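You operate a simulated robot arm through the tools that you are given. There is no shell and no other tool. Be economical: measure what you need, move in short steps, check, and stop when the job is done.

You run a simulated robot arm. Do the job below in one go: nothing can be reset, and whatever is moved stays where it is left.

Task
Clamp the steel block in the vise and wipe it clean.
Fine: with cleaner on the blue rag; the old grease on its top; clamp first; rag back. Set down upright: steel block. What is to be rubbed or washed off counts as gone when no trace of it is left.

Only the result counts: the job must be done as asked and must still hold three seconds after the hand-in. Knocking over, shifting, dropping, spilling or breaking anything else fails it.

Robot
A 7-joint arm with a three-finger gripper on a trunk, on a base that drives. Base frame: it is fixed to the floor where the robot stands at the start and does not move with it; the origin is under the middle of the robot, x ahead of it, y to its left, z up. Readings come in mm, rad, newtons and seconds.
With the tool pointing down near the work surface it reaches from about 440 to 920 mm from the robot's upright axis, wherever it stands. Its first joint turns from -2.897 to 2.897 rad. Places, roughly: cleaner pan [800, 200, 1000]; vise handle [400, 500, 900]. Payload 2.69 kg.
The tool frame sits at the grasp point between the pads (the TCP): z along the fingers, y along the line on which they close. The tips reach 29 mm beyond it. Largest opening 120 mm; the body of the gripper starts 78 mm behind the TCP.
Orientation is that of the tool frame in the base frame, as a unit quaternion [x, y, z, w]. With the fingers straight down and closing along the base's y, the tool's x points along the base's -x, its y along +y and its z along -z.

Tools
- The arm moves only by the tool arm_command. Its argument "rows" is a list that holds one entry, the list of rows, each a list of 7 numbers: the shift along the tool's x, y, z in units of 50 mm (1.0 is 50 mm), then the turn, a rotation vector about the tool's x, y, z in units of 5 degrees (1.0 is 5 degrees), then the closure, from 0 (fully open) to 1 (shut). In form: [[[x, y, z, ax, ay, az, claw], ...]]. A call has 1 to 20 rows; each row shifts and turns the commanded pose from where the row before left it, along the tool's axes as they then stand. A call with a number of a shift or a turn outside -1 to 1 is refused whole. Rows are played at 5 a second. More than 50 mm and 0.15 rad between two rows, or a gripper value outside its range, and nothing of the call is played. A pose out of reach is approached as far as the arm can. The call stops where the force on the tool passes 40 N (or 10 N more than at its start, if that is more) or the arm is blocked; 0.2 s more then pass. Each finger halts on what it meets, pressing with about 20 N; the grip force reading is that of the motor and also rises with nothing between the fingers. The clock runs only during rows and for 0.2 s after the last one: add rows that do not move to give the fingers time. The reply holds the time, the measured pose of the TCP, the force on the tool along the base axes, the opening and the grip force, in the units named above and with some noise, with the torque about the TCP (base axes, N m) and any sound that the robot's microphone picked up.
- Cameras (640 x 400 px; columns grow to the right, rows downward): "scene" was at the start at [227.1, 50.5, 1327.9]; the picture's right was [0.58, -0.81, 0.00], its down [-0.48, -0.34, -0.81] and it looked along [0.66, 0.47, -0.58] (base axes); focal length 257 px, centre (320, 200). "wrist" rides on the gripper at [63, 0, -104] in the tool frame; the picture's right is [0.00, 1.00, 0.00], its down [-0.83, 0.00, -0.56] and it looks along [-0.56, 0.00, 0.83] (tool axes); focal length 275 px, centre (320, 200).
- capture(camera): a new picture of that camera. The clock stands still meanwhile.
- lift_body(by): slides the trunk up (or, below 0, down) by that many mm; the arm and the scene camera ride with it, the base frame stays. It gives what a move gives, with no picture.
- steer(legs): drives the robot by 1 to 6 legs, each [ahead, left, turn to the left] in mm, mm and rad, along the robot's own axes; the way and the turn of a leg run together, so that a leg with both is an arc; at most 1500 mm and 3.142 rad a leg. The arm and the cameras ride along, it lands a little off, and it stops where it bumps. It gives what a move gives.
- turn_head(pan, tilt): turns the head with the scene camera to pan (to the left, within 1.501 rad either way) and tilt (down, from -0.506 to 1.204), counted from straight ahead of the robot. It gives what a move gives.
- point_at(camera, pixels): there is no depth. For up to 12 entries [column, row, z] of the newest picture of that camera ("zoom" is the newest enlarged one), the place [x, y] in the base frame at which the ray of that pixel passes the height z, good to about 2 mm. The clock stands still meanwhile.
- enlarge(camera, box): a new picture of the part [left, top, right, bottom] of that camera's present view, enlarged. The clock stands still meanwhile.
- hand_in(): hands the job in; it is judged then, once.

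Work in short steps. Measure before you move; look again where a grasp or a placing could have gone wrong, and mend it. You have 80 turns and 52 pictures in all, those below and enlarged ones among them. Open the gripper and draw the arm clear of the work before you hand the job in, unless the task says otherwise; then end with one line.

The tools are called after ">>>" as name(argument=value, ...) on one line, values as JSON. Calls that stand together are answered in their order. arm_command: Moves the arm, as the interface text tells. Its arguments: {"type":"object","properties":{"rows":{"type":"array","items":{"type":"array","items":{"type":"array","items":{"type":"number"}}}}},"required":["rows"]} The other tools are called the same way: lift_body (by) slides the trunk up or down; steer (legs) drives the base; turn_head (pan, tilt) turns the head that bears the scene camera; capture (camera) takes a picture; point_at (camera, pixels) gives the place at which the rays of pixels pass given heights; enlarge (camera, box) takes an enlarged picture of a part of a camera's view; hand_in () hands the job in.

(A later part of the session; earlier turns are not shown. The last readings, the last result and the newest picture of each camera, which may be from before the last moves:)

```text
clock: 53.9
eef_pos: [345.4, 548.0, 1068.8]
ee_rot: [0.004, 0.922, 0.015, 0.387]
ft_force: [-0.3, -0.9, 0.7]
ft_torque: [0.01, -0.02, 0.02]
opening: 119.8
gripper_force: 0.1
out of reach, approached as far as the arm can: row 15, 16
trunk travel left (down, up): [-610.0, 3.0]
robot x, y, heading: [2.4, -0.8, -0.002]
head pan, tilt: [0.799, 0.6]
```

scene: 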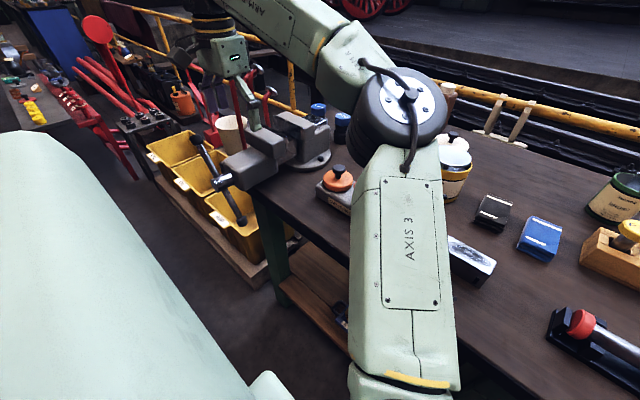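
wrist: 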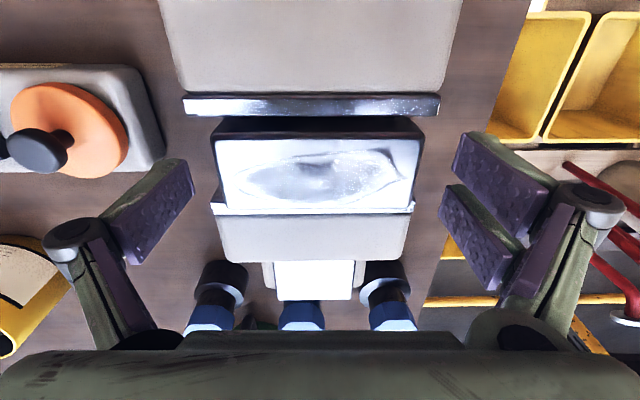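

Reach limited at 45° here. I back off a little and lower, then continue the pitch.

>>> arm_command(rows=[[[0.71, 0, 0, 0, 0, 0, 0], [0.71, 0, 0, 0, 0, 0, 0], [0.0, 0, 0, 0, -1, 0, 0], [0, 0, 0, 0, -1, 0, 0], [0, 0, 0, 0, -1, 0, 0], [0, 0, 0, 0, -1, 0, 0], [0, 0, 0, 0, -1, 0, 0], [0, 0, 0, 0, -1, 0, 0], [0, 0, 0, 0, -1, 0, 0], [0, 0, 0, 0, -1, 0, 0], [0, 0, 0, 0, 0, 0, 0]]])

```text
clock: 55.9
eef_pos: [399.3, 550.7, 988.6]
ee_rot: [0.073, 0.769, -0.047, 0.633]
ft_force: [0.1, 0.7, 0.3]
ft_torque: [0.01, 0.0, -0.01]
opening: 120.2
gripper_force: 0.0
out of reach, approached as far as the arm can: row 4, 5, 6, 7, 8
trunk travel left (down, up): [-610.0, 3.0]
robot x, y, heading: [-2.3, 2.9, -0.001]
head pan, tilt: [0.799, 0.6]
stopped in row 9: the arm was blocked; the commanded pose is now the measured one
```

The arm was blocked near the handle; I look before moving on.

>>> enlarge(camera="scene", box=[160, 110, 360, 270])

>>> capture(camera="wrist")

```text
2.50 times, centred on (260, 190) of scene
```

zoom: 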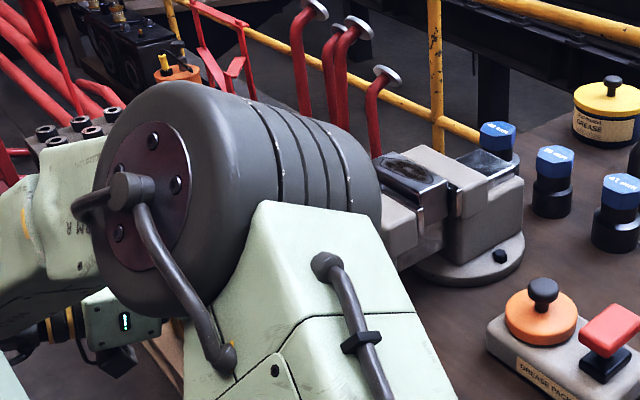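

```text
19 pictures are left
```

wrist: 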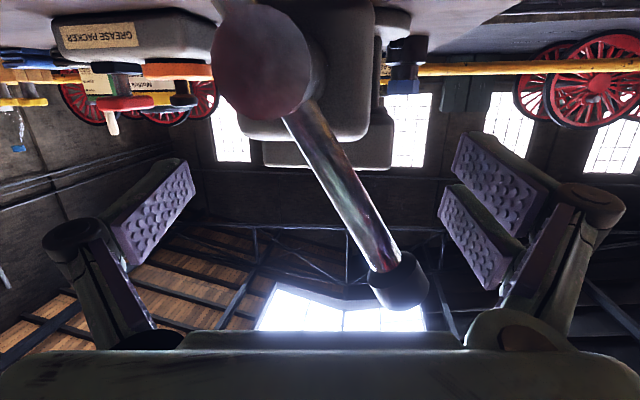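

The bar already lies between the open fingers (from hub (265,60) to knob (398,280) in the wrist view). I move ~20 mm further out along the bar and half close as a loose cage.

>>> arm_command(rows=[[[-0.22, 0.18, 0, 0, 0, 0, 0], [-0.22, 0.18, 0, 0, 0, 0, 0], [0, 0, 0, 0, 0, 0, 0.3], [0, 0, 0, 0, 0, 0, 0.5], [0, 0, 0, 0, 0, 0, 0.65], [0, 0, 0, 0, 0, 0, 0.717], [0, 0, 0, 0, 0, 0, 0.717], [0, 0, 0, 0, 0, 0, 0.717]]])

>>> capture(camera="wrist")

```text
clock: 57.7
eef_pos: [407.4, 566.1, 1011.5]
ee_rot: [0.073, 0.769, -0.048, 0.633]
ft_force: [1.0, 2.5, 0.2]
ft_torque: [-0.06, 0.04, -0.05]
opening: 35.8
gripper_force: 1.6
trunk travel left (down, up): [-610.0, 3.0]
robot x, y, heading: [1.5, 0.7, -0.0]
head pan, tilt: [0.799, 0.6]
```

```text
18 pictures are left
```

wrist: 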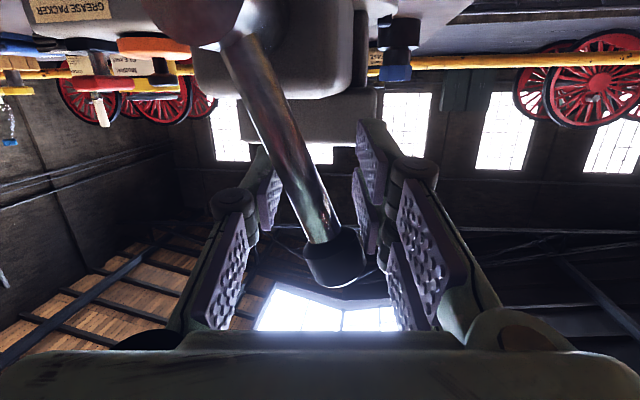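

The bar is caged between the pads. I swing the cage clockwise (over the top toward −y) along an arc about the hub.

>>> arm_command(rows=[[[-0.116, -0.23, 0.019, 0, 0, 0, 0.717], [-0.074, -0.245, 0.03, 0, 0, 0, 0.717], [-0.031, -0.254, 0.039, 0, 0, 0, 0.717], [0.014, -0.253, 0.048, 0, 0, 0, 0.717], [0.056, -0.246, 0.055, 0, 0, 0, 0.717], [0.1, -0.231, 0.06, 0, 0, 0, 0.717], [0, 0, 0, 0, 0, 0, 0.717]]])

>>> capture(camera="wrist")

```text
clock: 58.9
eef_pos: [413.6, 546.4, 1001.5]
ee_rot: [0.079, 0.764, -0.034, 0.64]
ft_force: [0.1, 3.6, 12.5]
ft_torque: [0.31, -0.3, -0.02]
opening: 35.8
gripper_force: 1.1
out of reach, approached as far as the arm can: row 1, 2, 3, 4, 5
trunk travel left (down, up): [-610.0, 3.0]
robot x, y, heading: [0.1, -1.4, 0.003]
head pan, tilt: [0.799, 0.6]
stopped in row 5: the force on the tool passed its limit at 47 N (the readings are from after the stop); the commanded pose is now the measured one
```

```text
17 pictures are left
```

wrist: 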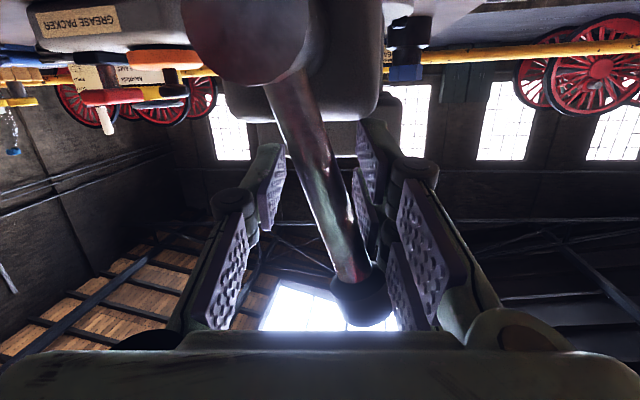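

The bar started to move but the arm is at its reach limit here. I open, drive back out of the handle and sideways so that the handle is more straight ahead.

>>> arm_command(rows=[[[0, 0, 0, 0, 0, 0, 0.3], [0, 0, 0, 0, 0, 0, 0], [0, 0, 0, 0, 0, 0, 0], [0, 0, 0, 0, 0, 0, 0], [0, 0, 0, 0, 0, 0, 0]]])

>>> steer(legs=[[-260, 0, 0], [0, 420, 0]])

>>> turn_head(pan=0.1, tilt=0.6)

>>> capture(camera="scene")

```text
clock: 60.1
eef_pos: [414.9, 544.9, 998.9]
ee_rot: [0.077, 0.765, -0.036, 0.639]
ft_force: [0.2, -0.5, 0.3]
ft_torque: [-0.01, 0.0, 0.01]
opening: 119.1
gripper_force: 0.0
trunk travel left (down, up): [-610.0, 3.0]
robot x, y, heading: [-2.9, -1.3, 0.006]
head pan, tilt: [0.799, 0.6]
```

```text
clock: 65.3
eef_pos: [157.6, 961.8, 998.6]
ee_rot: [0.076, 0.765, -0.035, 0.639]
ft_force: [-0.4, -0.3, -0.7]
ft_torque: [0.0, -0.01, 0.01]
opening: 120.2
gripper_force: 0.0
trunk travel left (down, up): [-610.0, 3.0]
robot x, y, heading: [-256.8, 416.3, 0.002]
head pan, tilt: [0.799, 0.6]
```

```text
clock: 66.4
eef_pos: [156.9, 961.6, 999.6]
ee_rot: [0.077, 0.766, -0.036, 0.638]
ft_force: [0.0, -1.0, -0.1]
ft_torque: [0.0, 0.01, 0.01]
opening: 120.0
gripper_force: 0.1
trunk travel left (down, up): [-610.0, 3.0]
robot x, y, heading: [-257.9, 417.9, -0.002]
head pan, tilt: [0.099, 0.6]
```

```text
16 pictures are left
```

scene: 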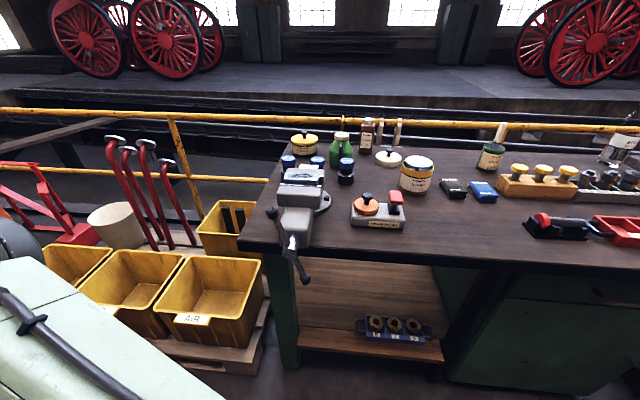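

Good clear view, and the drive was free. I measure the bar now (knob ends ~(270,212) and (305,281)).

>>> enlarge(camera="scene", box=[240, 150, 350, 290])

>>> arm_command(rows=[[[-0.05, -0.97, 0.163, 0, 0, 0, 0], [-0.05, -0.97, 0.163, 0, 0, 0, 0], [-0.05, -0.97, 0.163, 0, 0, 0, 0], [-0.05, -0.97, 0.163, 0, 0, 0, 0], [-0.05, -0.97, 0.163, 0, 0, 0, 0], [-0.05, -0.97, 0.163, 0, 0, 0, 0], [-0.05, -0.97, 0.163, 0, 0, 0, 0], [-0.05, -0.97, 0.163, 0, 0, 0, 0], [0, 0, 0, -0.67, -0.72, 0, 0], [0, 0, 0, -0.67, -0.72, 0, 0], [0, 0, 0, -0.67, -0.72, 0, 0], [0, 0, 0, 0, 0, 0, 0]]])

```text
2.86 times, centred on (295, 220) of scene
```

zoom: 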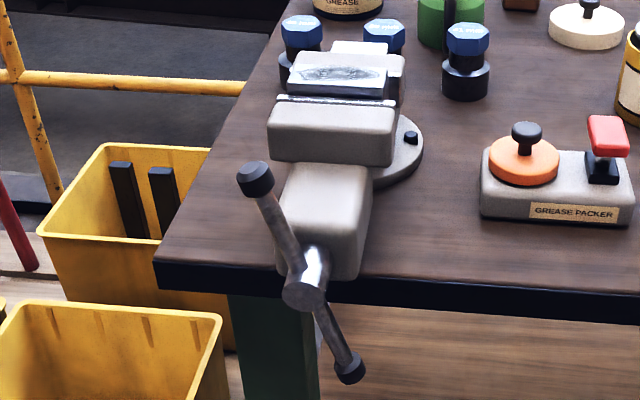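

```text
clock: 69.0
eef_pos: [185.1, 640.4, 878.5]
ee_rot: [0.037, 0.729, 0.001, 0.683]
ft_force: [-0.8, 0.0, 0.4]
ft_torque: [0.03, -0.01, 0.0]
opening: 120.2
gripper_force: 0.0
out of reach, approached as far as the arm can: row 1, 2, 3, 4, 5, 6, 7, 10, 11
trunk travel left (down, up): [-610.0, 3.0]
robot x, y, heading: [-258.8, 414.5, 0.008]
head pan, tilt: [0.099, 0.6]
```

I drifted low; I move up and toward in front of the handle, and measure the bar ends.

>>> point_at(camera="zoom", pixels=[[256, 178, 1020], [256, 178, 1040], [305, 287, 947], [305, 287, 935], [350, 368, 870], [350, 368, 850]])

>>> arm_command(rows=[[[-0.5, -0.3, 0.5, 0, 0, 0, 0], [-0.5, -0.3, 0.5, 0, 0, 0, 0], [-0.5, -0.4, 0.2, 0, 0, 0, 0], [-0.5, -0.4, 0.2, 0, 0, 0, 0], [-0.5, -0.2, 0.2, 0, 0, 0, 0], [0, 0, 0, 0, 0, 0, 0]]])

>>> capture(camera="wrist")

```text
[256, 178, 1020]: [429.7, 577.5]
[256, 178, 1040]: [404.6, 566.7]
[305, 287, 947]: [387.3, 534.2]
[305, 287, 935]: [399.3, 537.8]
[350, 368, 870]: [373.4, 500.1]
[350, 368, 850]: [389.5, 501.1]
```

```text
clock: 70.4
eef_pos: [185.3, 642.5, 879.1]
ee_rot: [0.037, 0.73, 0.002, 0.683]
ft_force: [0.4, 0.3, 0.1]
ft_torque: [-0.03, -0.02, 0.01]
opening: 120.0
gripper_force: 0.0
out of reach, approached as far as the arm can: row 1, 2, 3, 4, 5
trunk travel left (down, up): [-610.0, 3.0]
robot x, y, heading: [-255.7, 417.2, 0.001]
head pan, tilt: [0.099, 0.6]
```

```text
14 pictures are left
```

wrist: 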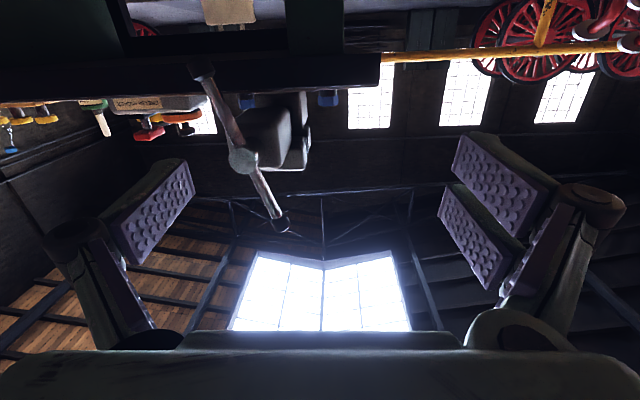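

The horizontal tool pose is at a joint limit. I'll instead use the tool pointing down, pinching the bar along x; first I rotate the tool back to vertical.

>>> arm_command(rows=[[[0, 0, 0, 0, 1, 0, 0], [0, 0, 0, 0, 1, 0, 0], [0, 0, 0, 0, 1, 0, 0], [0, 0, 0, 0, 1, 0, 0], [0, 0, 0, 0, 1, 0, 0], [0, 0, 0, 0, 1, 0, 0], [0, 0, 0, 0, 1, 0, 0], [0, 0, 0, 0, 1, 0, 0], [0, 0, 0, 0, 1, 0, 0], [0, 0, 0, 0, 1, 0, 0], [0, 0, 0, 0, 1, 0, 0], [0, 0, 0, 0, 1, 0, 0], [0, 0, 0, 0, 1, 0, 0], [0, 0, 0, 0, 1, 0, 0], [0, 0, 0, 0, 1, 0, 0], [0, 0, 0, 0, 1, 0, 0], [0, 0, 0, 0, 1, 0, 0], [0, 0, 0, 0, 0, 0, 0]]])

```text
clock: 74.2
eef_pos: [184.9, 685.2, 860.9]
ee_rot: [0.026, 0.999, 0.026, 0.011]
ft_force: [1.2, 0.8, 0.0]
ft_torque: [0.0, 0.0, -0.01]
opening: 120.0
gripper_force: 0.1
out of reach, approached as far as the arm can: row 1, 2, 3, 4, 5, 6, 8
trunk travel left (down, up): [-610.0, 3.0]
robot x, y, heading: [-258.8, 416.0, -0.001]
head pan, tilt: [0.099, 0.6]
```

Vertical again. I raise to z≈1080, straighten, and rotate 90° about the tool axis so that the fingers close along x.

>>> arm_command(rows=[[[0, 0, -0.9, 0.6, 0.25, -0.6, 0], [0, 0, -0.9, 0, 0, 0, 0], [0, 0, -0.9, 0, 0, 1, 0], [0, 0, -0.9, 0, 0, 1, 0], [0, 0, -0.8, 0, 0, 1, 0], [0, 0, 0, 0, 0, 1, 0], [0, 0, 0, 0, 0, 1, 0], [0, 0, 0, 0, 0, 1, 0], [0, 0, 0, 0, 0, 1, 0], [0, 0, 0, 0, 0, 1, 0], [0, 0, 0, 0, 0, 1, 0], [0, 0, 0, 0, 0, 1, 0], [0, 0, 0, 0, 0, 1, 0], [0, 0, 0, 0, 0, 1, 0], [0, 0, 0, 0, 0, 1, 0], [0, 0, 0, 0, 0, 1, 0], [0, 0, 0, 0, 0, 1, 0], [0, 0, 0, 0, 0, 1, 0], [0, 0, 0, 0, 0, 1, 0], [0, 0, 0, 0, 0, 1, 0]]])

```text
clock: 78.4
eef_pos: [184.3, 683.0, 1079.0]
ee_rot: [0.709, 0.706, 0.001, -0.001]
ft_force: [0.0, 0.3, -0.3]
ft_torque: [0.0, 0.0, 0.03]
opening: 120.2
gripper_force: 0.0
trunk travel left (down, up): [-610.0, 3.0]
robot x, y, heading: [-255.5, 419.0, 0.004]
head pan, tilt: [0.099, 0.6]
```

I move above the bar's upper end (≈(398,558)), pre-closed to 60 mm, then descend to z≈1028 and close.

>>> arm_command(rows=[[[-0.6, 0.6, -0.4, 0, 0, 0, 0.4], [-0.6, 0.75, 0, 0, 0, 0, 0.5], [-0.6, 0.75, 0, 0, 0, 0, 0.5], [-0.6, 0.75, 0, 0, 0, 0, 0.5], [-0.1, 0.75, 0, 0, 0, 0, 0.5], [0, 0.68, 0, 0, 0, 0, 0.5], [0, 0, 0.4, 0, 0, 0, 0.5], [0, 0, 0.5, 0, 0, 0, 0.5], [0, 0, 0.5, 0, 0, 0, 0.5], [0, 0, 0, 0, 0, 0, 0.5], [0, 0, 0, 0, 0, 0, 0.5]]])

>>> capture(camera="wrist")

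```text
clock: 80.8
eef_pos: [397.9, 559.2, 1029.4]
ee_rot: [0.708, 0.706, 0.001, 0.0]
ft_force: [0.3, 0.5, 0.9]
ft_torque: [-0.02, -0.02, 0.0]
opening: 60.1
gripper_force: 0.0
trunk travel left (down, up): [-610.0, 3.0]
robot x, y, heading: [-253.5, 415.4, 0.001]
head pan, tilt: [0.099, 0.6]
```

```text
13 pictures are left
```

wrist: 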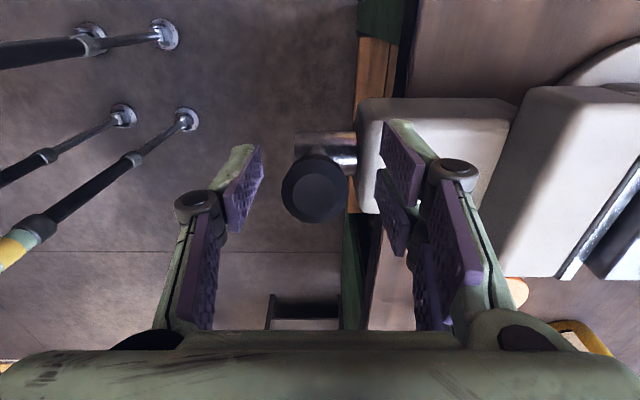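

The knob is centred between the fingers. I pinch the bar and swing it clockwise along the arc, first part.

>>> arm_command(rows=[[[0, 0, 0, 0, 0, 0, 0.8], [0, 0, 0, 0, 0, 0, 1], [0, 0, 0, 0, 0, 0, 1], [0, 0, 0, 0, 0, 0, 1], [-0.246, 0, -0.052, 0, 0, 0, 1], [-0.252, 0, -0.018, 0, 0, 0, 1], [-0.252, 0, 0.018, 0, 0, 0, 1], [-0.246, 0, 0.052, 0, 0, 0, 1], [0, 0, 0, 0, 0, 0, 1]]])

```text
clock: 82.7
eef_pos: [408.8, 503.3, 1029.9]
ee_rot: [0.717, 0.697, 0.007, 0.006]
ft_force: [17.1, -1.4, -4.4]
ft_torque: [-0.11, 0.33, -0.33]
opening: 0.1
gripper_force: 28.7
trunk travel left (down, up): [-610.0, 3.0]
robot x, y, heading: [-257.9, 420.5, 0.003]
head pan, tilt: [0.099, 0.6]
stopped in row 9: the force on the tool passed its limit at 45 N (the readings are from after the stop); the commanded pose is now the measured one
```

The fingers are shut empty: the bar slipped out. I look from the scene camera.

>>> enlarge(camera="scene", box=[240, 150, 350, 290])

```text
2.86 times, centred on (295, 220) of scene
```

zoom: 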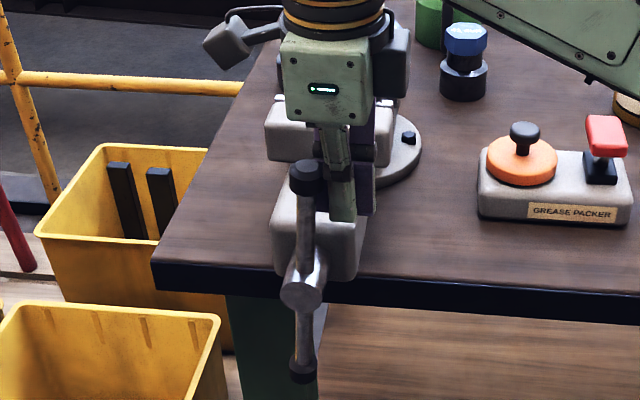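

The bar stands vertical now (17° turned), but pinching slipped. I'll use the shut fingers as a stick on the bar's +y side: rise, shift left, descend beside it with tips at r≈85.

>>> arm_command(rows=[[[-0.1, -0.2, 0, 0, 0, 0, 1], [0, 0, -0.7, 0, 0, 0, 1], [0, 0, -0.6, 0, 0, 0, 1], [0.7, 0, 0, 0, 0, 0, 1], [0.6, 0, 0, 0, 0, 0, 1], [0, 0, 0.4, 0, 0, 0, 1], [0, 0, 0.37, 0, 0, 0, 1], [0, 0, 0, 0, 0, 0, 1]]])

```text
clock: 83.1
eef_pos: [409.7, 498.6, 1031.3]
ee_rot: [0.721, 0.693, 0.013, 0.007]
ft_force: [16.6, -2.7, -0.1]
ft_torque: [0.03, 0.37, -0.35]
opening: 0.0
gripper_force: 29.1
trunk travel left (down, up): [-610.0, 3.0]
robot x, y, heading: [-258.6, 416.2, 0.0]
head pan, tilt: [0.099, 0.6]
stopped in row 1: the force on the tool passed its limit at 47 N (the readings are from after the stop); the commanded pose is now the measured one
```

Something presses along x; I rise straight up first.

>>> arm_command(rows=[[[0, 0, -0.4, 0, 0, 0, 1], [0, 0, -0.5, 0, 0, 0, 1], [0, 0, -0.4, 0, 0, 0, 1], [0, 0, 0, 0, 0, 0, 1]]])

```text
clock: 84.1
eef_pos: [402.7, 499.0, 1097.2]
ee_rot: [0.719, 0.695, 0.012, 0.005]
ft_force: [0.6, 0.0, 0.4]
ft_torque: [0.0, 0.02, 0.0]
opening: 0.3
gripper_force: 28.5
trunk travel left (down, up): [-610.0, 3.0]
robot x, y, heading: [-256.1, 415.2, 0.004]
head pan, tilt: [0.099, 0.6]
```

Free. Now I shift to the +y side of the bar and descend to TCP z≈1056.

>>> arm_command(rows=[[[0.65, -0.1, 0, 0, 0, 0, 1], [0.63, 0, 0, 0, 0, 0, 1], [0, 0, 0.4, 0, 0, 0, 1], [0, 0, 0.42, 0, 0, 0, 1], [0, 0, 0, 0, 0, 0, 1]]])

>>> enlarge(camera="scene", box=[240, 150, 350, 290])

```text
clock: 85.3
eef_pos: [399.9, 563.9, 1054.0]
ee_rot: [0.719, 0.695, 0.012, 0.006]
ft_force: [-1.2, -0.4, -0.6]
ft_torque: [-0.01, 0.02, -0.02]
opening: 0.0
gripper_force: 28.5
trunk travel left (down, up): [-610.0, 3.0]
robot x, y, heading: [-256.5, 417.5, -0.004]
head pan, tilt: [0.099, 0.6]
```

```text
2.86 times, centred on (295, 220) of scene
```

zoom: 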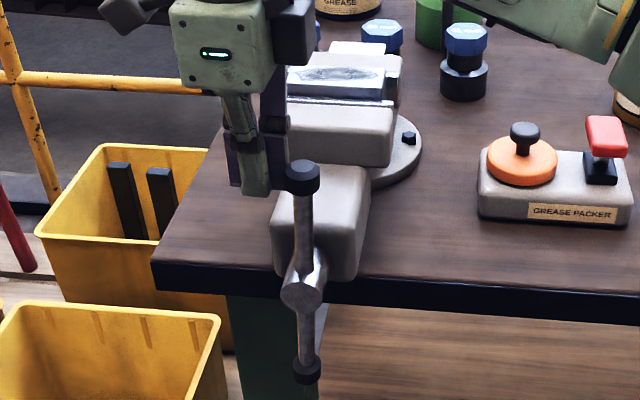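

Check finger tip vs bar location along x using point_at.

>>> point_at(camera="zoom", pixels=[[257, 193, 1025], [302, 166, 1048], [302, 178, 1040], [302, 290, 942], [303, 250, 975], [306, 371, 842]])

```text
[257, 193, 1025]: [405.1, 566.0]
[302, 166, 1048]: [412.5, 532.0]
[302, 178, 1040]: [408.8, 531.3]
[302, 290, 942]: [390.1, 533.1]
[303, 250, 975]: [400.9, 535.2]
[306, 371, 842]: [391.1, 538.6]
```

Alignment is fine. I push the bar along the arc with the stick, clockwise to ~100°.

>>> arm_command(rows=[[[-0.27, -0.05, 0.02, 0, 0, 0, 1], [-0.28, 0, 0, 0, 0, 0, 1], [-0.276, 0, 0.048, 0, 0, 0, 1], [-0.264, 0, 0.094, 0, 0, 0, 1], [-0.244, 0, 0.138, 0, 0, 0, 1], [-0.216, 0, 0.178, 0, 0, 0, 1], [-0.18, 0, 0.214, 0, 0, 0, 1], [-0.142, 0, 0.242, 0, 0, 0, 1], [-0.098, 0, 0.262, 0, 0, 0, 1], [-0.05, 0, 0.276, 0, 0, 0, 1], [-0.002, 0, 0.28, 0, 0, 0, 1]]])

```text
clock: 87.7
eef_pos: [398.9, 462.9, 968.2]
ee_rot: [0.719, 0.695, 0.012, 0.007]
ft_force: [2.1, -4.2, 7.2]
ft_torque: [0.09, -0.06, -0.02]
opening: 0.0
gripper_force: 28.5
trunk travel left (down, up): [-610.0, 3.0]
robot x, y, heading: [-258.7, 416.1, 0.001]
head pan, tilt: [0.099, 0.6]
```

Smooth, about 8 N of resistance. I continue to ~130° and check the jaws.

>>> arm_command(rows=[[[0.048, 0, 0.276, 0, 0, 0, 1], [0.094, 0, 0.264, 0, 0, 0, 1], [0.138, 0, 0.244, 0, 0, 0, 1], [0, 0, 0, 0, 0, 0, 1]]])

>>> enlarge(camera="scene", box=[240, 150, 350, 290])

```text
clock: 88.7
eef_pos: [397.5, 479.9, 929.2]
ee_rot: [0.719, 0.695, 0.012, 0.006]
ft_force: [1.0, -2.6, 2.5]
ft_torque: [-0.04, -0.1, 0.0]
opening: 0.3
gripper_force: 28.9
trunk travel left (down, up): [-610.0, 3.0]
robot x, y, heading: [-257.9, 420.5, -0.001]
head pan, tilt: [0.099, 0.6]
```

```text
2.86 times, centred on (295, 220) of scene
```

zoom: 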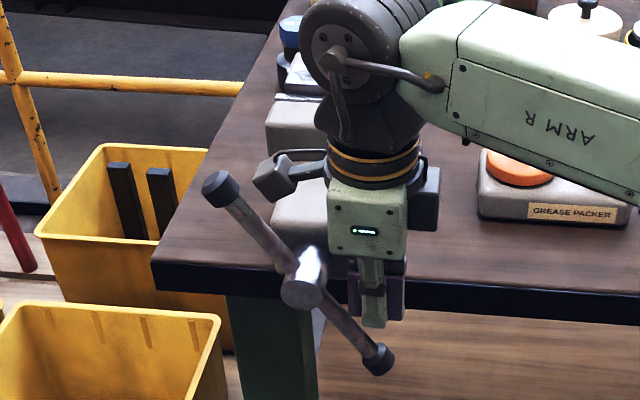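

The bar turned ~130°; its other end is now upper left. I rise, go over to its left side, descend and push it over the top again.

>>> arm_command(rows=[[[0, 0, -0.9, 0, 0, 0, 1], [0, 0, -0.9, 0, 0, 0, 1], [0, 0, -0.9, 0, 0, 0, 1], [0, 0, -0.7, 0, 0, 0, 1], [0.9, 0, 0, 0, 0, 0, 1], [0.9, 0, 0, 0, 0, 0, 1], [0.9, 0, 0, 0, 0, 0, 1], [0.7, 0, 0, 0, 0, 0, 1], [0, 0, 0.6, 0, 0, 0, 1], [0, 0, 0.6, 0, 0, 0, 1], [-0.3, 0, 0, 0, 0, 0, 1], [-0.28, 0, 0, 0, 0, 0, 1], [-0.28, 0, 0, 0, 0, 0, 1], [-0.28, 0, -0.1, 0, 0, 0, 1], [-0.28, 0, -0.1, 0, 0, 0, 1], [-0.28, 0, -0.1, 0, 0, 0, 1], [-0.28, 0, -0.05, 0, 0, 0, 1]]])

```text
clock: 92.3
eef_pos: [399.6, 546.3, 1056.0]
ee_rot: [0.719, 0.694, 0.011, 0.007]
ft_force: [0.9, 0.8, -0.2]
ft_torque: [0.01, 0.01, 0.02]
opening: 0.0
gripper_force: 28.4
trunk travel left (down, up): [-610.0, 3.0]
robot x, y, heading: [-257.0, 418.4, 0.003]
head pan, tilt: [0.099, 0.6]
```

Bar is near vertical again. I repeat the arc to ~130°.

>>> arm_command(rows=[[[-0.2, 0, 0.06, 0, 0, 0, 1], [-0.276, 0, 0.048, 0, 0, 0, 1], [-0.264, 0, 0.094, 0, 0, 0, 1], [-0.244, 0, 0.138, 0, 0, 0, 1], [-0.216, 0, 0.178, 0, 0, 0, 1], [-0.18, 0, 0.214, 0, 0, 0, 1], [-0.142, 0, 0.242, 0, 0, 0, 1], [-0.098, 0, 0.262, 0, 0, 0, 1], [-0.05, 0, 0.276, 0, 0, 0, 1], [-0.002, 0, 0.28, 0, 0, 0, 1], [0.048, 0, 0.276, 0, 0, 0, 1], [0.094, 0, 0.264, 0, 0, 0, 1], [0.138, 0, 0.244, 0, 0, 0, 1], [0, 0, 0, 0, 0, 0, 1]]])

```text
clock: 95.0
eef_pos: [398.0, 470.6, 940.8]
ee_rot: [0.721, 0.693, 0.014, 0.009]
ft_force: [-1.7, -12.2, 25.4]
ft_torque: [0.21, 0.11, -0.08]
opening: 0.0
gripper_force: 28.1
trunk travel left (down, up): [-610.0, 3.0]
robot x, y, heading: [-256.8, 416.4, -0.003]
head pan, tilt: [0.099, 0.6]
stopped in row 13: the force on the tool passed its limit at 42 N (the readings are from after the stop); the commanded pose is now the measured one
```

Resistance rose to 42 N: the vise is likely tight. I press once more, then rise and look at the jaws.

>>> arm_command(rows=[[[0.06, 0, 0.2, 0, 0, 0, 1], [0.06, 0, 0.2, 0, 0, 0, 1]]])

>>> arm_command(rows=[[[0, 0, -0.8, 0, 0, 0, 1], [0, 0, -0.9, 0, 0, 0, 1], [0, 0, -0.9, 0, 0, 0, 1], [0, -0.9, -0.4, 0, 0, 0, 1], [0, -1, 0, 0, 0, 0, 1], [0, -1, 0, 0, 0, 0, 0.5], [0, 0, 0, 0, 0, 0, 0]]])

>>> enlarge(camera="scene", box=[240, 150, 350, 290])

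```text
clock: 95.3
eef_pos: [401.5, 467.4, 940.7]
ee_rot: [0.723, 0.69, 0.016, 0.014]
ft_force: [4.1, -14.0, 27.8]
ft_torque: [0.25, -0.14, -0.14]
opening: 0.0
gripper_force: 28.8
trunk travel left (down, up): [-610.0, 3.0]
robot x, y, heading: [-258.9, 414.8, -0.003]
head pan, tilt: [0.099, 0.6]
stopped in row 1: the force on the tool passed its limit at 41 N (the readings are from after the stop); the commanded pose is now the measured one
```

```text
clock: 96.9
eef_pos: [249.4, 479.5, 1082.8]
ee_rot: [0.722, 0.692, 0.013, 0.01]
ft_force: [0.2, -0.5, -0.4]
ft_torque: [-0.03, -0.02, 0.03]
opening: 39.6
gripper_force: 0.1
trunk travel left (down, up): [-610.0, 3.0]
robot x, y, heading: [-256.6, 418.0, -0.006]
head pan, tilt: [0.099, 0.6]
```

```text
2.86 times, centred on (295, 220) of scene
```

zoom: 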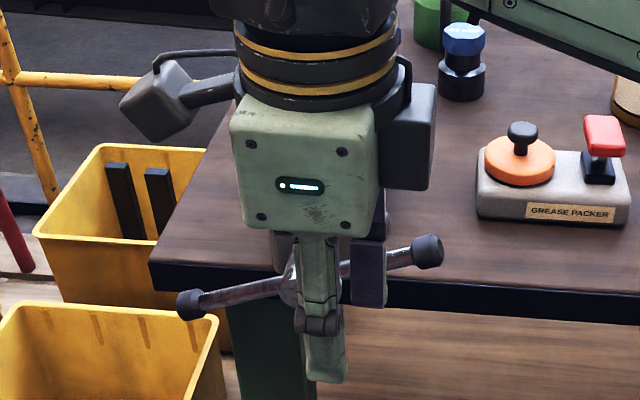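

The bar stands near-horizontal with the right end slightly up. I move the arm aside to see the jaws.

>>> arm_command(rows=[[[-1, 0, 0, 0, 0, 0, 1], [-1, 0, 0, 0, 0, 0, 1], [-1, 0, 0, 0, 0, 0, 1], [-1, 0, 0, 0, 0, 0, 1], [-0.5, 0, 0, 0, 0, 0, 1], [0, 0, 0, 0, 0, 0, 1]]])

>>> enlarge(camera="scene", box=[250, 150, 350, 270])

```text
clock: 98.3
eef_pos: [240.4, 252.6, 1081.0]
ee_rot: [0.721, 0.692, 0.012, 0.01]
ft_force: [-0.7, 0.2, -0.2]
ft_torque: [-0.01, 0.01, 0.0]
opening: 0.0
gripper_force: 20.0
trunk travel left (down, up): [-610.0, 3.0]
robot x, y, heading: [-256.9, 412.5, -0.006]
head pan, tilt: [0.099, 0.6]
```

```text
3.33 times, centred on (300, 210) of scene
```

zoom: 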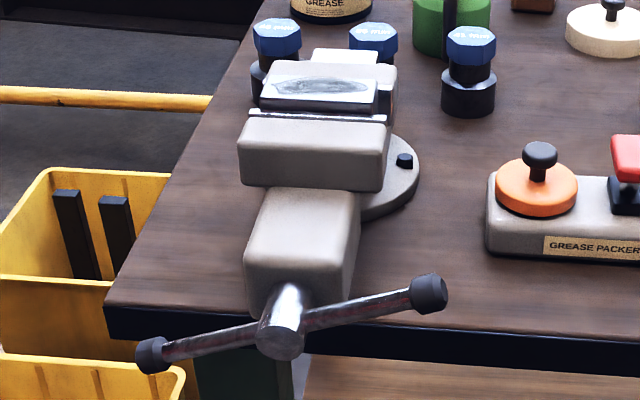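

The jaws are nearly on the block; the bar is at ~75°. I place the stick on top of the right end and press down to see whether it is tight.

>>> arm_command(rows=[[[0.7, 0.6, 0, 0, 0, 0, 1], [0.7, 0.6, 0, 0, 0, 0, 1], [0.7, 0.6, 0, 0, 0, 0, 1], [0.7, 0.6, 0, 0, 0, 0, 1], [0.7, 0.6, 0, 0, 0, 0, 1], [0.45, 0.24, 0, 0, 0, 0, 1], [0, 0, 0.7, 0, 0, 0, 1], [0, 0, 0.7, 0, 0, 0, 1], [0, 0, 0.2, 0, 0, 0, 1], [0, 0, 0.15, 0, 0, 0, 1], [0, 0, 0.15, 0, 0, 0, 1], [0, 0, 0, 0, 0, 0, 1]]])

```text
clock: 100.9
eef_pos: [416.4, 441.4, 992.8]
ee_rot: [0.722, 0.691, 0.015, 0.011]
ft_force: [3.2, -3.5, 6.2]
ft_torque: [-0.13, -0.04, 0.04]
opening: 0.0
gripper_force: 19.7
trunk travel left (down, up): [-610.0, 3.0]
robot x, y, heading: [-255.0, 414.6, 0.0]
head pan, tilt: [0.099, 0.6]
```

Contact begins, but x is 14 mm off the bar axis; I lift, correct and press down in steps.

>>> arm_command(rows=[[[0, 0, -0.3, 0, 0, 0, 1], [0.12, -0.3, 0, 0, 0, 0, 1], [0, 0, 0.3, 0, 0, 0, 1], [0, 0, 0.2, 0, 0, 0, 1], [0, 0, 0.2, 0, 0, 0, 1], [0.02, 0, 0.2, 0, 0, 0, 1], [0.04, 0, 0.2, 0, 0, 0, 1], [0.06, 0, 0.2, 0, 0, 0, 1], [0, 0, 0, 0, 0, 0, 1]]])

>>> enlarge(camera="scene", box=[250, 150, 350, 270])

```text
clock: 102.9
eef_pos: [403.0, 455.5, 944.0]
ee_rot: [0.722, 0.691, 0.017, 0.011]
ft_force: [21.0, -10.2, 28.3]
ft_torque: [0.7, -0.72, -0.18]
opening: 0.0
gripper_force: 20.0
trunk travel left (down, up): [-610.0, 3.0]
robot x, y, heading: [-258.6, 418.4, -0.005]
head pan, tilt: [0.099, 0.6]
```

```text
3.33 times, centred on (300, 210) of scene
```

zoom: 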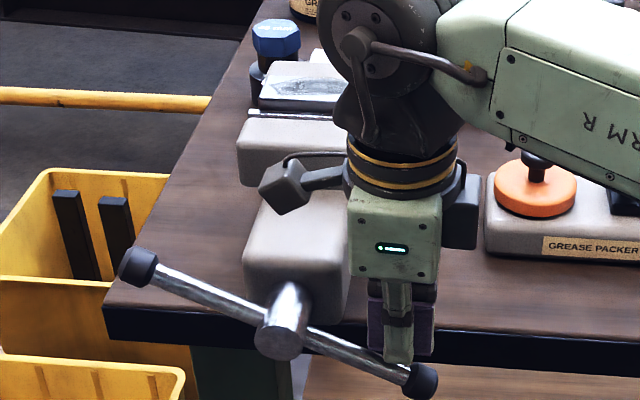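

Resistance is growing (≈36 N) and the bar has reached ~115°. I press further until the limit, then release and look.

>>> arm_command(rows=[[[0.08, 0, 0.18, 0, 0, 0, 1], [0.1, 0, 0.16, 0, 0, 0, 1], [0.1, 0, 0.14, 0, 0, 0, 1]]])

>>> arm_command(rows=[[[0, 0, -0.2, 0, 0, 0, 1], [0, 0, -0.9, 0, 0, 0, 1], [0, 0, -0.9, 0, 0, 0, 1], [0, -0.6, -0.7, 0, 0, 0, 1], [-0.6, -0.7, 0, 0, 0, 0, 1], [-0.9, 0, 0, 0, 0, 0, 1], [-0.9, 0, 0, 0, 0, 0, 1], [-0.9, 0, 0, 0, 0, 0, 1], [-0.9, 0, 0, 0, 0, 0, 1]]])

>>> enlarge(camera="scene", box=[250, 150, 350, 270])

```text
clock: 103.6
eef_pos: [407.1, 462.8, 926.3]
ee_rot: [0.725, 0.689, 0.017, 0.017]
ft_force: [0.3, -7.5, 16.4]
ft_torque: [-0.07, 0.06, 0.05]
opening: 0.4
gripper_force: 28.4
trunk travel left (down, up): [-610.0, 3.0]
robot x, y, heading: [-255.9, 414.8, -0.009]
head pan, tilt: [0.099, 0.6]
stopped in row 3: the force on the tool passed its limit at 47 N (the readings are from after the stop); the commanded pose is now the measured one
```

```text
clock: 105.6
eef_pos: [322.9, 261.4, 1056.8]
ee_rot: [0.724, 0.689, 0.016, 0.015]
ft_force: [-0.1, -0.7, 0.4]
ft_torque: [0.0, -0.02, -0.02]
opening: 0.2
gripper_force: 28.6
trunk travel left (down, up): [-610.0, 3.0]
robot x, y, heading: [-260.1, 414.1, 0.0]
head pan, tilt: [0.099, 0.6]
```

```text
3.33 times, centred on (300, 210) of scene
```

zoom: 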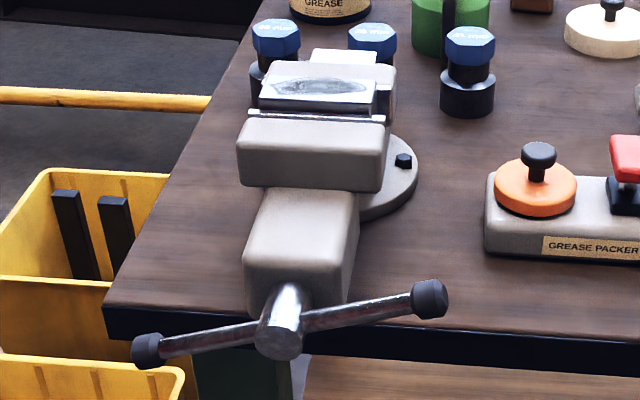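

The bar springs back to the same angle, so the jaw is hard on the block: it is clamped. Now I drive back to the start place, turn the tool back and view rag and cleaner.

>>> steer(legs=[[0, -416, 0], [257, 0, 0]])

>>> arm_command(rows=[[[0, 0, -0.3, 0, 0, -1, 0], [0, 0, 0, 0, 0, -1, 0], [0, 0, 0, 0, 0, -1, 0], [0, 0, 0, 0, 0, -1, 0], [0, 0, 0, 0, 0, -1, 0], [0, 0, 0, 0, 0, -1, 0], [0, 0, 0, 0, 0, -1, 0], [0, 0, 0, 0, 0, -1, 0], [0, 0, 0, 0, 0, -1, 0], [0, 0, 0, 0, 0, -1, 0], [0, 0, 0, 0, 0, -1, 0], [0, 0, 0, 0, 0, -1, 0], [0, 0, 0, 0, 0, -1, 0], [0, 0, 0, 0, 0, -1, 0], [0, 0, 0, 0, 0, -1, 0], [0, 0, 0, 0, 0, -1, 0], [0, 0, 0, 0, 0, -1, 0], [0, 0, 0, 0, 0, -1, 0], [0, 0, 0, 0, 0, -0.56, 0], [0, 0, 0, 0, 0, 0, 0]]])

>>> arm_command(rows=[[[0, 1, 0, 0, 0, 0, 0], [0, 1, 0, 0, 0, 0, 0], [0, 1, 0, 0, 0, 0, 0], [0, 1, 0, 0, 0, 0, 0], [0, 0.5, 0, 0, 0, 0, 0], [0, 0, 0, 0, 0, 0, 0]]])

>>> capture(camera="wrist")

```text
clock: 110.9
eef_pos: [581.7, -164.6, 1056.3]
ee_rot: [0.724, 0.69, 0.015, 0.014]
ft_force: [0.0, -0.8, 0.0]
ft_torque: [-0.03, 0.03, -0.01]
opening: 0.0
gripper_force: 28.2
trunk travel left (down, up): [-610.0, 3.0]
robot x, y, heading: [4.0, -6.7, -0.002]
head pan, tilt: [0.099, 0.6]
```

```text
clock: 115.1
eef_pos: [580.3, -163.5, 1071.7]
ee_rot: [-0.001, 1.0, 0.0, 0.023]
ft_force: [-0.4, 0.0, 0.8]
ft_torque: [-0.03, 0.02, 0.01]
opening: 120.0
gripper_force: 0.1
trunk travel left (down, up): [-610.0, 3.0]
robot x, y, heading: [1.3, -9.0, -0.003]
head pan, tilt: [0.099, 0.6]
```

```text
clock: 116.5
eef_pos: [581.7, 61.9, 1072.9]
ee_rot: [0.001, 1.0, 0.0, 0.022]
ft_force: [1.5, -0.1, 0.2]
ft_torque: [0.01, 0.03, -0.02]
opening: 120.0
gripper_force: 0.0
trunk travel left (down, up): [-610.0, 3.0]
robot x, y, heading: [-0.3, -6.1, -0.006]
head pan, tilt: [0.099, 0.6]
```

```text
5 pictures are left
```

wrist: 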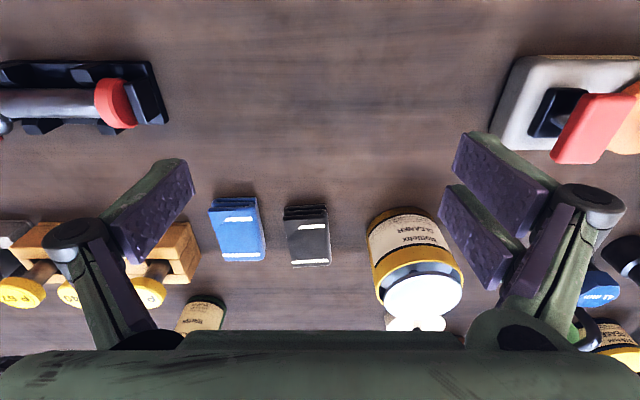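

Rag top spans (209,210)–(265,260) and the cleaner dish centre is (423,294). Convert.

>>> point_at(camera="wrist", pixels=[[210, 211, 908], [256, 208, 908], [218, 262, 908], [265, 260, 908], [423, 294, 990], [423, 294, 1000], [423, 294, 1010], [384, 290, 1000], [462, 290, 1000], [208, 200, 885], [258, 197, 885]])

```text
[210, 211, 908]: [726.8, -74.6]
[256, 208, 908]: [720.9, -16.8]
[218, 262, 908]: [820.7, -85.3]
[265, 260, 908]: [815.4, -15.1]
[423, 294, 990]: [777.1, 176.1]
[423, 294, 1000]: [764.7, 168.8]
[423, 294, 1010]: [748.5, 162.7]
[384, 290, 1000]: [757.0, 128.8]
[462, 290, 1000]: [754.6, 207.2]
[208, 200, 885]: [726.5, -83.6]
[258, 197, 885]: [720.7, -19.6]
```

Rag centre ≈ (770,−48), top ≈908; dish ≈ (765,171,1000). I pre-close to 80 mm, go over the rag, descend to z≈921 and grip.

>>> arm_command(rows=[[[-0.7, -0.44, 0, 0, 0.5, 0, 0.333], [-0.75, -0.44, 0, 0, 0, 0, 0.333], [-0.78, -0.44, 0, 0, 0, 0, 0.333], [-0.78, -0.44, 0, 0, 0, 0, 0.333], [-0.76, -0.44, 0, 0, 0, 0, 0.333], [0, 0, 0.9, 0, 0, 0, 0.333], [0, 0, 0.9, 0, 0, 0, 0.333], [0, 0, 0, 0, 0, 0, 0.333]]])

>>> capture(camera="wrist")

```text
clock: 118.3
eef_pos: [771.2, -48.8, 985.3]
ee_rot: [0.0, 1.0, 0.0, -0.001]
ft_force: [0.2, 0.3, 0.3]
ft_torque: [-0.02, -0.01, 0.0]
opening: 80.2
gripper_force: 0.1
trunk travel left (down, up): [-610.0, 3.0]
robot x, y, heading: [-0.8, -9.5, -0.008]
head pan, tilt: [0.099, 0.6]
```

```text
4 pictures are left
```

wrist: 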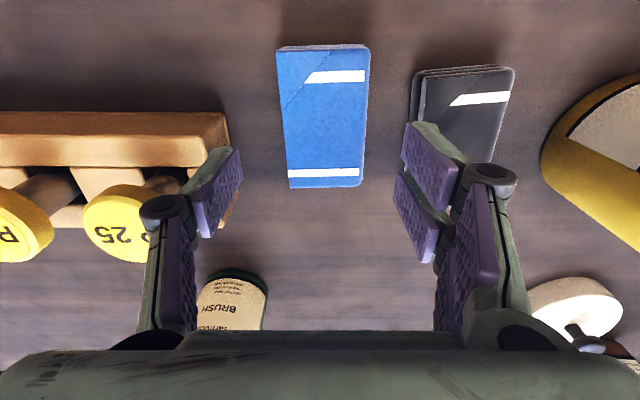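

Well aligned; I narrow to 74 mm, shift +2 mm in y, descend to ≈921, close and lift.

>>> arm_command(rows=[[[0, 0.04, 0, 0, 0, 0, 0.383], [0, 0, 0.5, 0, 0, 0, 0.383], [0, 0, 0.5, 0, 0, 0, 0.383], [0, 0, 0.28, 0, 0, 0, 0.383], [0, 0, 0, 0, 0, 0, 0.5], [0, 0, 0, 0, 0, 0, 0.7], [0, 0, 0, 0, 0, 0, 0.8], [0, 0, 0, 0, 0, 0, 0.8], [0, 0, -0.5, 0, 0, 0, 0.8], [0, 0, -0.9, 0, 0, 0, 0.8], [0, 0, 0, 0, 0, 0, 0.8]]])

```text
clock: 120.7
eef_pos: [767.8, -48.7, 990.1]
ee_rot: [-0.001, 1.0, -0.001, -0.001]
ft_force: [-0.5, 0.5, -0.4]
ft_torque: [0.03, -0.01, -0.05]
opening: 59.8
gripper_force: 19.9
trunk travel left (down, up): [-610.0, 3.0]
robot x, y, heading: [-1.4, -8.8, -0.006]
head pan, tilt: [0.099, 0.6]
```

Rag is held (59.8 mm, 20 N). I raise it and bring it over the dish, then lower until it presses.

>>> arm_command(rows=[[[0, 0, -0.8, 0, 0, 0, 0.8], [0, 0, -0.8, 0, 0, 0, 0.8], [0, 0.9, 0, 0, 0, 0, 0.8], [0, 0.9, 0, 0, 0, 0, 0.8], [0, 0.9, 0, 0, 0, 0, 0.8], [0, 0.9, 0, 0, 0, 0, 0.8], [0.06, 0.8, 0, 0, 0, 0, 0.8], [0, 0, 0.3, 0, 0, 0, 0.8], [0, 0, 0.2, 0, 0, 0, 0.8], [0, 0, 0.1, 0, 0, 0, 0.8], [0, 0, 0, 0, 0, 0, 0.8]]])

>>> capture(camera="wrist")

```text
clock: 123.1
eef_pos: [766.4, 173.4, 1039.4]
ee_rot: [0.0, 1.0, 0.0, 0.0]
ft_force: [0.7, -0.5, -1.5]
ft_torque: [-0.02, 0.05, 0.01]
opening: 59.5
gripper_force: 20.1
trunk travel left (down, up): [-610.0, 3.0]
robot x, y, heading: [2.4, -11.4, -0.006]
head pan, tilt: [0.099, 0.6]
```

```text
3 pictures are left
```

wrist: 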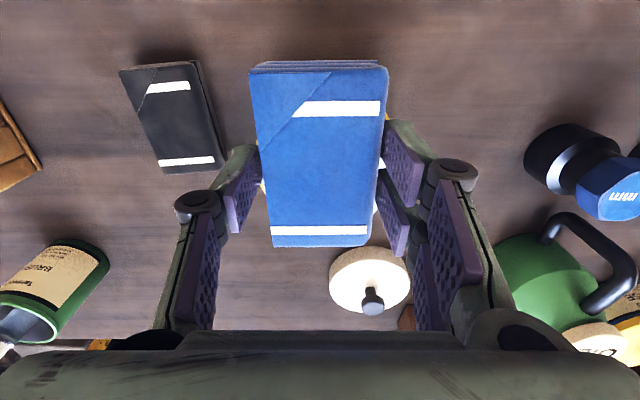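

The can lies centred under the rag (bits visible on both sides). I press down in small steps.

>>> arm_command(rows=[[[0, 0, 0.08, 0, 0, 0, 0.8], [0, 0, 0.08, 0, 0, 0, 0.8], [0, 0, 0.08, 0, 0, 0, 0.8], [0, 0, 0.08, 0, 0, 0, 0.8], [0, 0, 0.08, 0, 0, 0, 0.8], [0, 0, 0, 0, 0, 0, 0.8]]])

```text
clock: 124.5
eef_pos: [766.3, 172.0, 1019.9]
ee_rot: [0.001, 1.0, 0.001, 0.0]
ft_force: [2.4, 1.8, 4.9]
ft_torque: [0.09, -0.11, 0.02]
opening: 59.5
gripper_force: 20.5
trunk travel left (down, up): [-610.0, 3.0]
robot x, y, heading: [-1.7, -14.5, -0.004]
head pan, tilt: [0.099, 0.6]
```

Contact of ~6 N; I press a bit deeper, twice, then hold.

>>> arm_command(rows=[[[0, 0, 0.06, 0, 0, 0, 0.8], [0, 0, 0.06, 0, 0, 0, 0.8], [0, 0, 0.06, 0, 0, 0, 0.8], [0, 0, 0.06, 0, 0, 0, 0.8], [0, 0, 0, 0, 0, 0, 0.8], [0, 0, 0, 0, 0, 0, 0.8]]])

```text
clock: 125.9
eef_pos: [764.0, 172.5, 1008.7]
ee_rot: [0.0, 1.0, 0.0, 0.001]
ft_force: [-4.4, 1.1, 22.4]
ft_torque: [0.01, 0.08, 0.02]
opening: 59.6
gripper_force: 20.2
trunk travel left (down, up): [-610.0, 3.0]
robot x, y, heading: [3.5, -8.7, -0.004]
head pan, tilt: [0.099, 0.6]
```

22 N on the dish. I lift straight off and carry the rag to over the block.

>>> arm_command(rows=[[[0, 0, -0.5, 0, 0, 0, 0.8], [0, 0, -0.5, 0, 0, 0, 0.8], [0, 0, -0.44, 0, 0, 0, 0.8], [0.402, 0.8, 0, 0, 0, 0, 0.8], [0.402, 0.8, 0, 0, 0, 0, 0.8], [0.402, 0.8, 0, 0, 0, 0, 0.8], [0.402, 0.8, 0, 0, 0, 0, 0.8], [0.402, 0.8, 0, 0, 0, 0, 0.8], [0.402, 0.8, 0, 0, 0, 0, 0.8], [0.402, 0.8, 0, 0, 0, 0, 0.8], [0.402, 0.8, 0, 0, 0, 0, 0.8], [0.402, 0.8, 0, 0, 0, 0, 0.8], [0, 0, 0, 0, 0, 0, 0.8], [0, 0, 0.1, 0, 0, 0, 0.8], [0, 0, 0.08, 0, 0, 0, 0.8], [0, 0, 0.08, 0, 0, 0, 0.8], [0, 0, 0.08, 0, 0, 0, 0.8], [0, 0, 0, 0, 0, 0, 0.8]]])

```text
clock: 129.7
eef_pos: [585.4, 533.9, 1061.6]
ee_rot: [0.0, 1.0, 0.001, 0.0]
ft_force: [-0.4, -0.4, -0.4]
ft_torque: [0.01, 0.01, -0.04]
opening: 59.3
gripper_force: 19.7
trunk travel left (down, up): [-610.0, 3.0]
robot x, y, heading: [-0.4, -6.4, -0.004]
head pan, tilt: [0.099, 0.6]
```

No contact yet; lower further in 2.5 mm steps.

>>> arm_command(rows=[[[0, 0, 0.06, 0, 0, 0, 0.8], [0, 0, 0.06, 0, 0, 0, 0.8], [0, 0, 0.06, 0, 0, 0, 0.8], [0, 0, 0.04, 0, 0, 0, 0.8], [0, 0, 0, 0, 0, 0, 0.8]]])

```text
clock: 130.9
eef_pos: [585.5, 532.1, 1055.2]
ee_rot: [0.0, 1.0, 0.001, 0.0]
ft_force: [2.6, 2.3, 23.5]
ft_torque: [0.08, -0.05, -0.02]
opening: 59.6
gripper_force: 19.8
trunk travel left (down, up): [-610.0, 3.0]
robot x, y, heading: [-2.1, -8.5, -0.006]
head pan, tilt: [0.099, 0.6]
```

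Contact ≈23 N. I ease slightly and rub back and forth along y with small x offsets.

>>> arm_command(rows=[[[0, 0, -0.04, 0, 0, 0, 0.8], [0, -0.3, 0, 0, 0, 0, 0.8], [0, -0.3, 0, 0, 0, 0, 0.8], [0, 0.3, 0, 0, 0, 0, 0.8], [0, 0.3, 0, 0, 0, 0, 0.8], [0, 0.3, 0, 0, 0, 0, 0.8], [0, 0.3, 0, 0, 0, 0, 0.8], [0.15, 0, 0, 0, 0, 0, 0.8], [0, -0.3, 0, 0, 0, 0, 0.8], [0, -0.3, 0, 0, 0, 0, 0.8], [0, -0.3, 0, 0, 0, 0, 0.8], [0, -0.3, 0, 0, 0, 0, 0.8], [-0.3, 0, 0, 0, 0, 0, 0.8], [0, 0.3, 0, 0, 0, 0, 0.8], [0, 0.3, 0, 0, 0, 0, 0.8], [0, 0.3, 0, 0, 0, 0, 0.8], [0, 0.3, 0, 0, 0, 0, 0.8], [0.15, 0, 0, 0, 0, 0, 0.8], [0, -0.3, 0, 0, 0, 0, 0.8], [0, -0.3, 0, 0, 0, 0, 0.8]]])

```text
clock: 135.1
eef_pos: [582.2, 528.3, 1053.8]
ee_rot: [0.001, 1.0, 0.001, -0.001]
ft_force: [2.2, 2.4, 10.4]
ft_torque: [0.02, -0.12, 0.08]
opening: 59.5
gripper_force: 19.9
out of reach, approached as far as the arm can: row 17
trunk travel left (down, up): [-610.0, 3.0]
robot x, y, heading: [1.1, -11.0, -0.0]
head pan, tilt: [0.099, 0.6]
```

Still 10 N contact. I rub a second round, then lift and carry the rag back above its place and view the block from the scene camera.

>>> arm_command(rows=[[[0, 0, 0.02, 0, 0, 0, 0.8], [0, -0.3, 0, 0, 0, 0, 0.8], [0, -0.3, 0, 0, 0, 0, 0.8], [0, 0.3, 0, 0, 0, 0, 0.8], [0, 0.3, 0, 0, 0, 0, 0.8], [0, 0.3, 0, 0, 0, 0, 0.8], [0, 0.3, 0, 0, 0, 0, 0.8], [0.15, 0, 0, 0, 0, 0, 0.8], [0, -0.3, 0, 0, 0, 0, 0.8], [0, -0.3, 0, 0, 0, 0, 0.8], [0, -0.3, 0, 0, 0, 0, 0.8], [0, -0.3, 0, 0, 0, 0, 0.8], [-0.3, 0, 0, 0, 0, 0, 0.8], [0, 0.3, 0, 0, 0, 0, 0.8], [0, 0.3, 0, 0, 0, 0, 0.8], [0, 0.3, 0, 0, 0, 0, 0.8], [0, 0.3, 0, 0, 0, 0, 0.8], [0.15, 0, 0, 0, 0, 0, 0.8], [0, -0.3, 0, 0, 0, 0, 0.8], [0, -0.3, 0, 0, 0, 0, 0.8]]])

>>> arm_command(rows=[[[0, 0, -0.25, 0, 0, 0, 0.8], [0, 0, -0.25, 0, 0, 0, 0.8], [-0.267, -0.83, 0, 0, 0, 0, 0.8], [-0.267, -0.83, 0, 0, 0, 0, 0.8], [-0.267, -0.83, 0, 0, 0, 0, 0.8], [-0.267, -0.83, 0, 0, 0, 0, 0.8], [-0.267, -0.83, 0, 0, 0, 0, 0.8], [-0.267, -0.83, 0, 0, 0, 0, 0.8], [-0.267, -0.83, 0, 0, 0, 0, 0.8], [-0.267, -0.83, 0, 0, 0, 0, 0.8], [-0.267, -0.83, 0, 0, 0, 0, 0.8], [-0.267, -0.83, 0, 0, 0, 0, 0.8], [-0.267, -0.83, 0, 0, 0, 0, 0.8], [-0.267, -0.83, 0, 0, 0, 0, 0.8], [-0.267, -0.83, 0, 0, 0, 0, 0.8], [-0.267, -0.83, 0, 0, 0, 0, 0.8], [0, 0, 0, 0, 0, 0, 0.8]]])

>>> turn_head(pan=0.8, tilt=0.6)

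>>> enlarge(camera="scene", box=[240, 140, 370, 230])

```text
clock: 139.3
eef_pos: [581.2, 529.4, 1053.6]
ee_rot: [0.0, 1.0, 0.001, 0.001]
ft_force: [0.1, 6.4, 18.2]
ft_torque: [0.31, -0.22, 0.16]
opening: 59.2
gripper_force: 20.4
trunk travel left (down, up): [-610.0, 3.0]
robot x, y, heading: [1.4, -8.0, -0.004]
head pan, tilt: [0.099, 0.6]
```

```text
clock: 142.9
eef_pos: [769.3, -53.1, 1078.4]
ee_rot: [0.0, 1.0, 0.0, -0.001]
ft_force: [-0.3, 0.0, -0.2]
ft_torque: [-0.02, 0.01, -0.03]
opening: 59.3
gripper_force: 19.9
trunk travel left (down, up): [-610.0, 3.0]
robot x, y, heading: [2.0, -9.5, -0.006]
head pan, tilt: [0.099, 0.6]
```

```text
clock: 144.0
eef_pos: [768.8, -52.2, 1077.2]
ee_rot: [0.0, 1.0, 0.0, 0.0]
ft_force: [-0.6, -0.1, -1.2]
ft_torque: [-0.02, 0.05, 0.0]
opening: 59.3
gripper_force: 20.1
trunk travel left (down, up): [-610.0, 3.0]
robot x, y, heading: [1.1, -8.4, -0.006]
head pan, tilt: [0.799, 0.6]
```

```text
4.44 times, centred on (305, 185) of scene
```

zoom: 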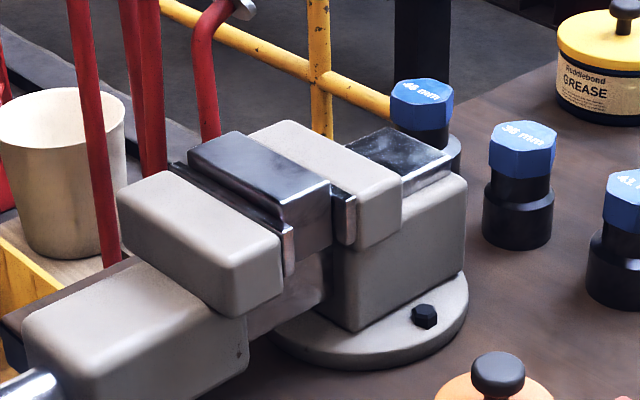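

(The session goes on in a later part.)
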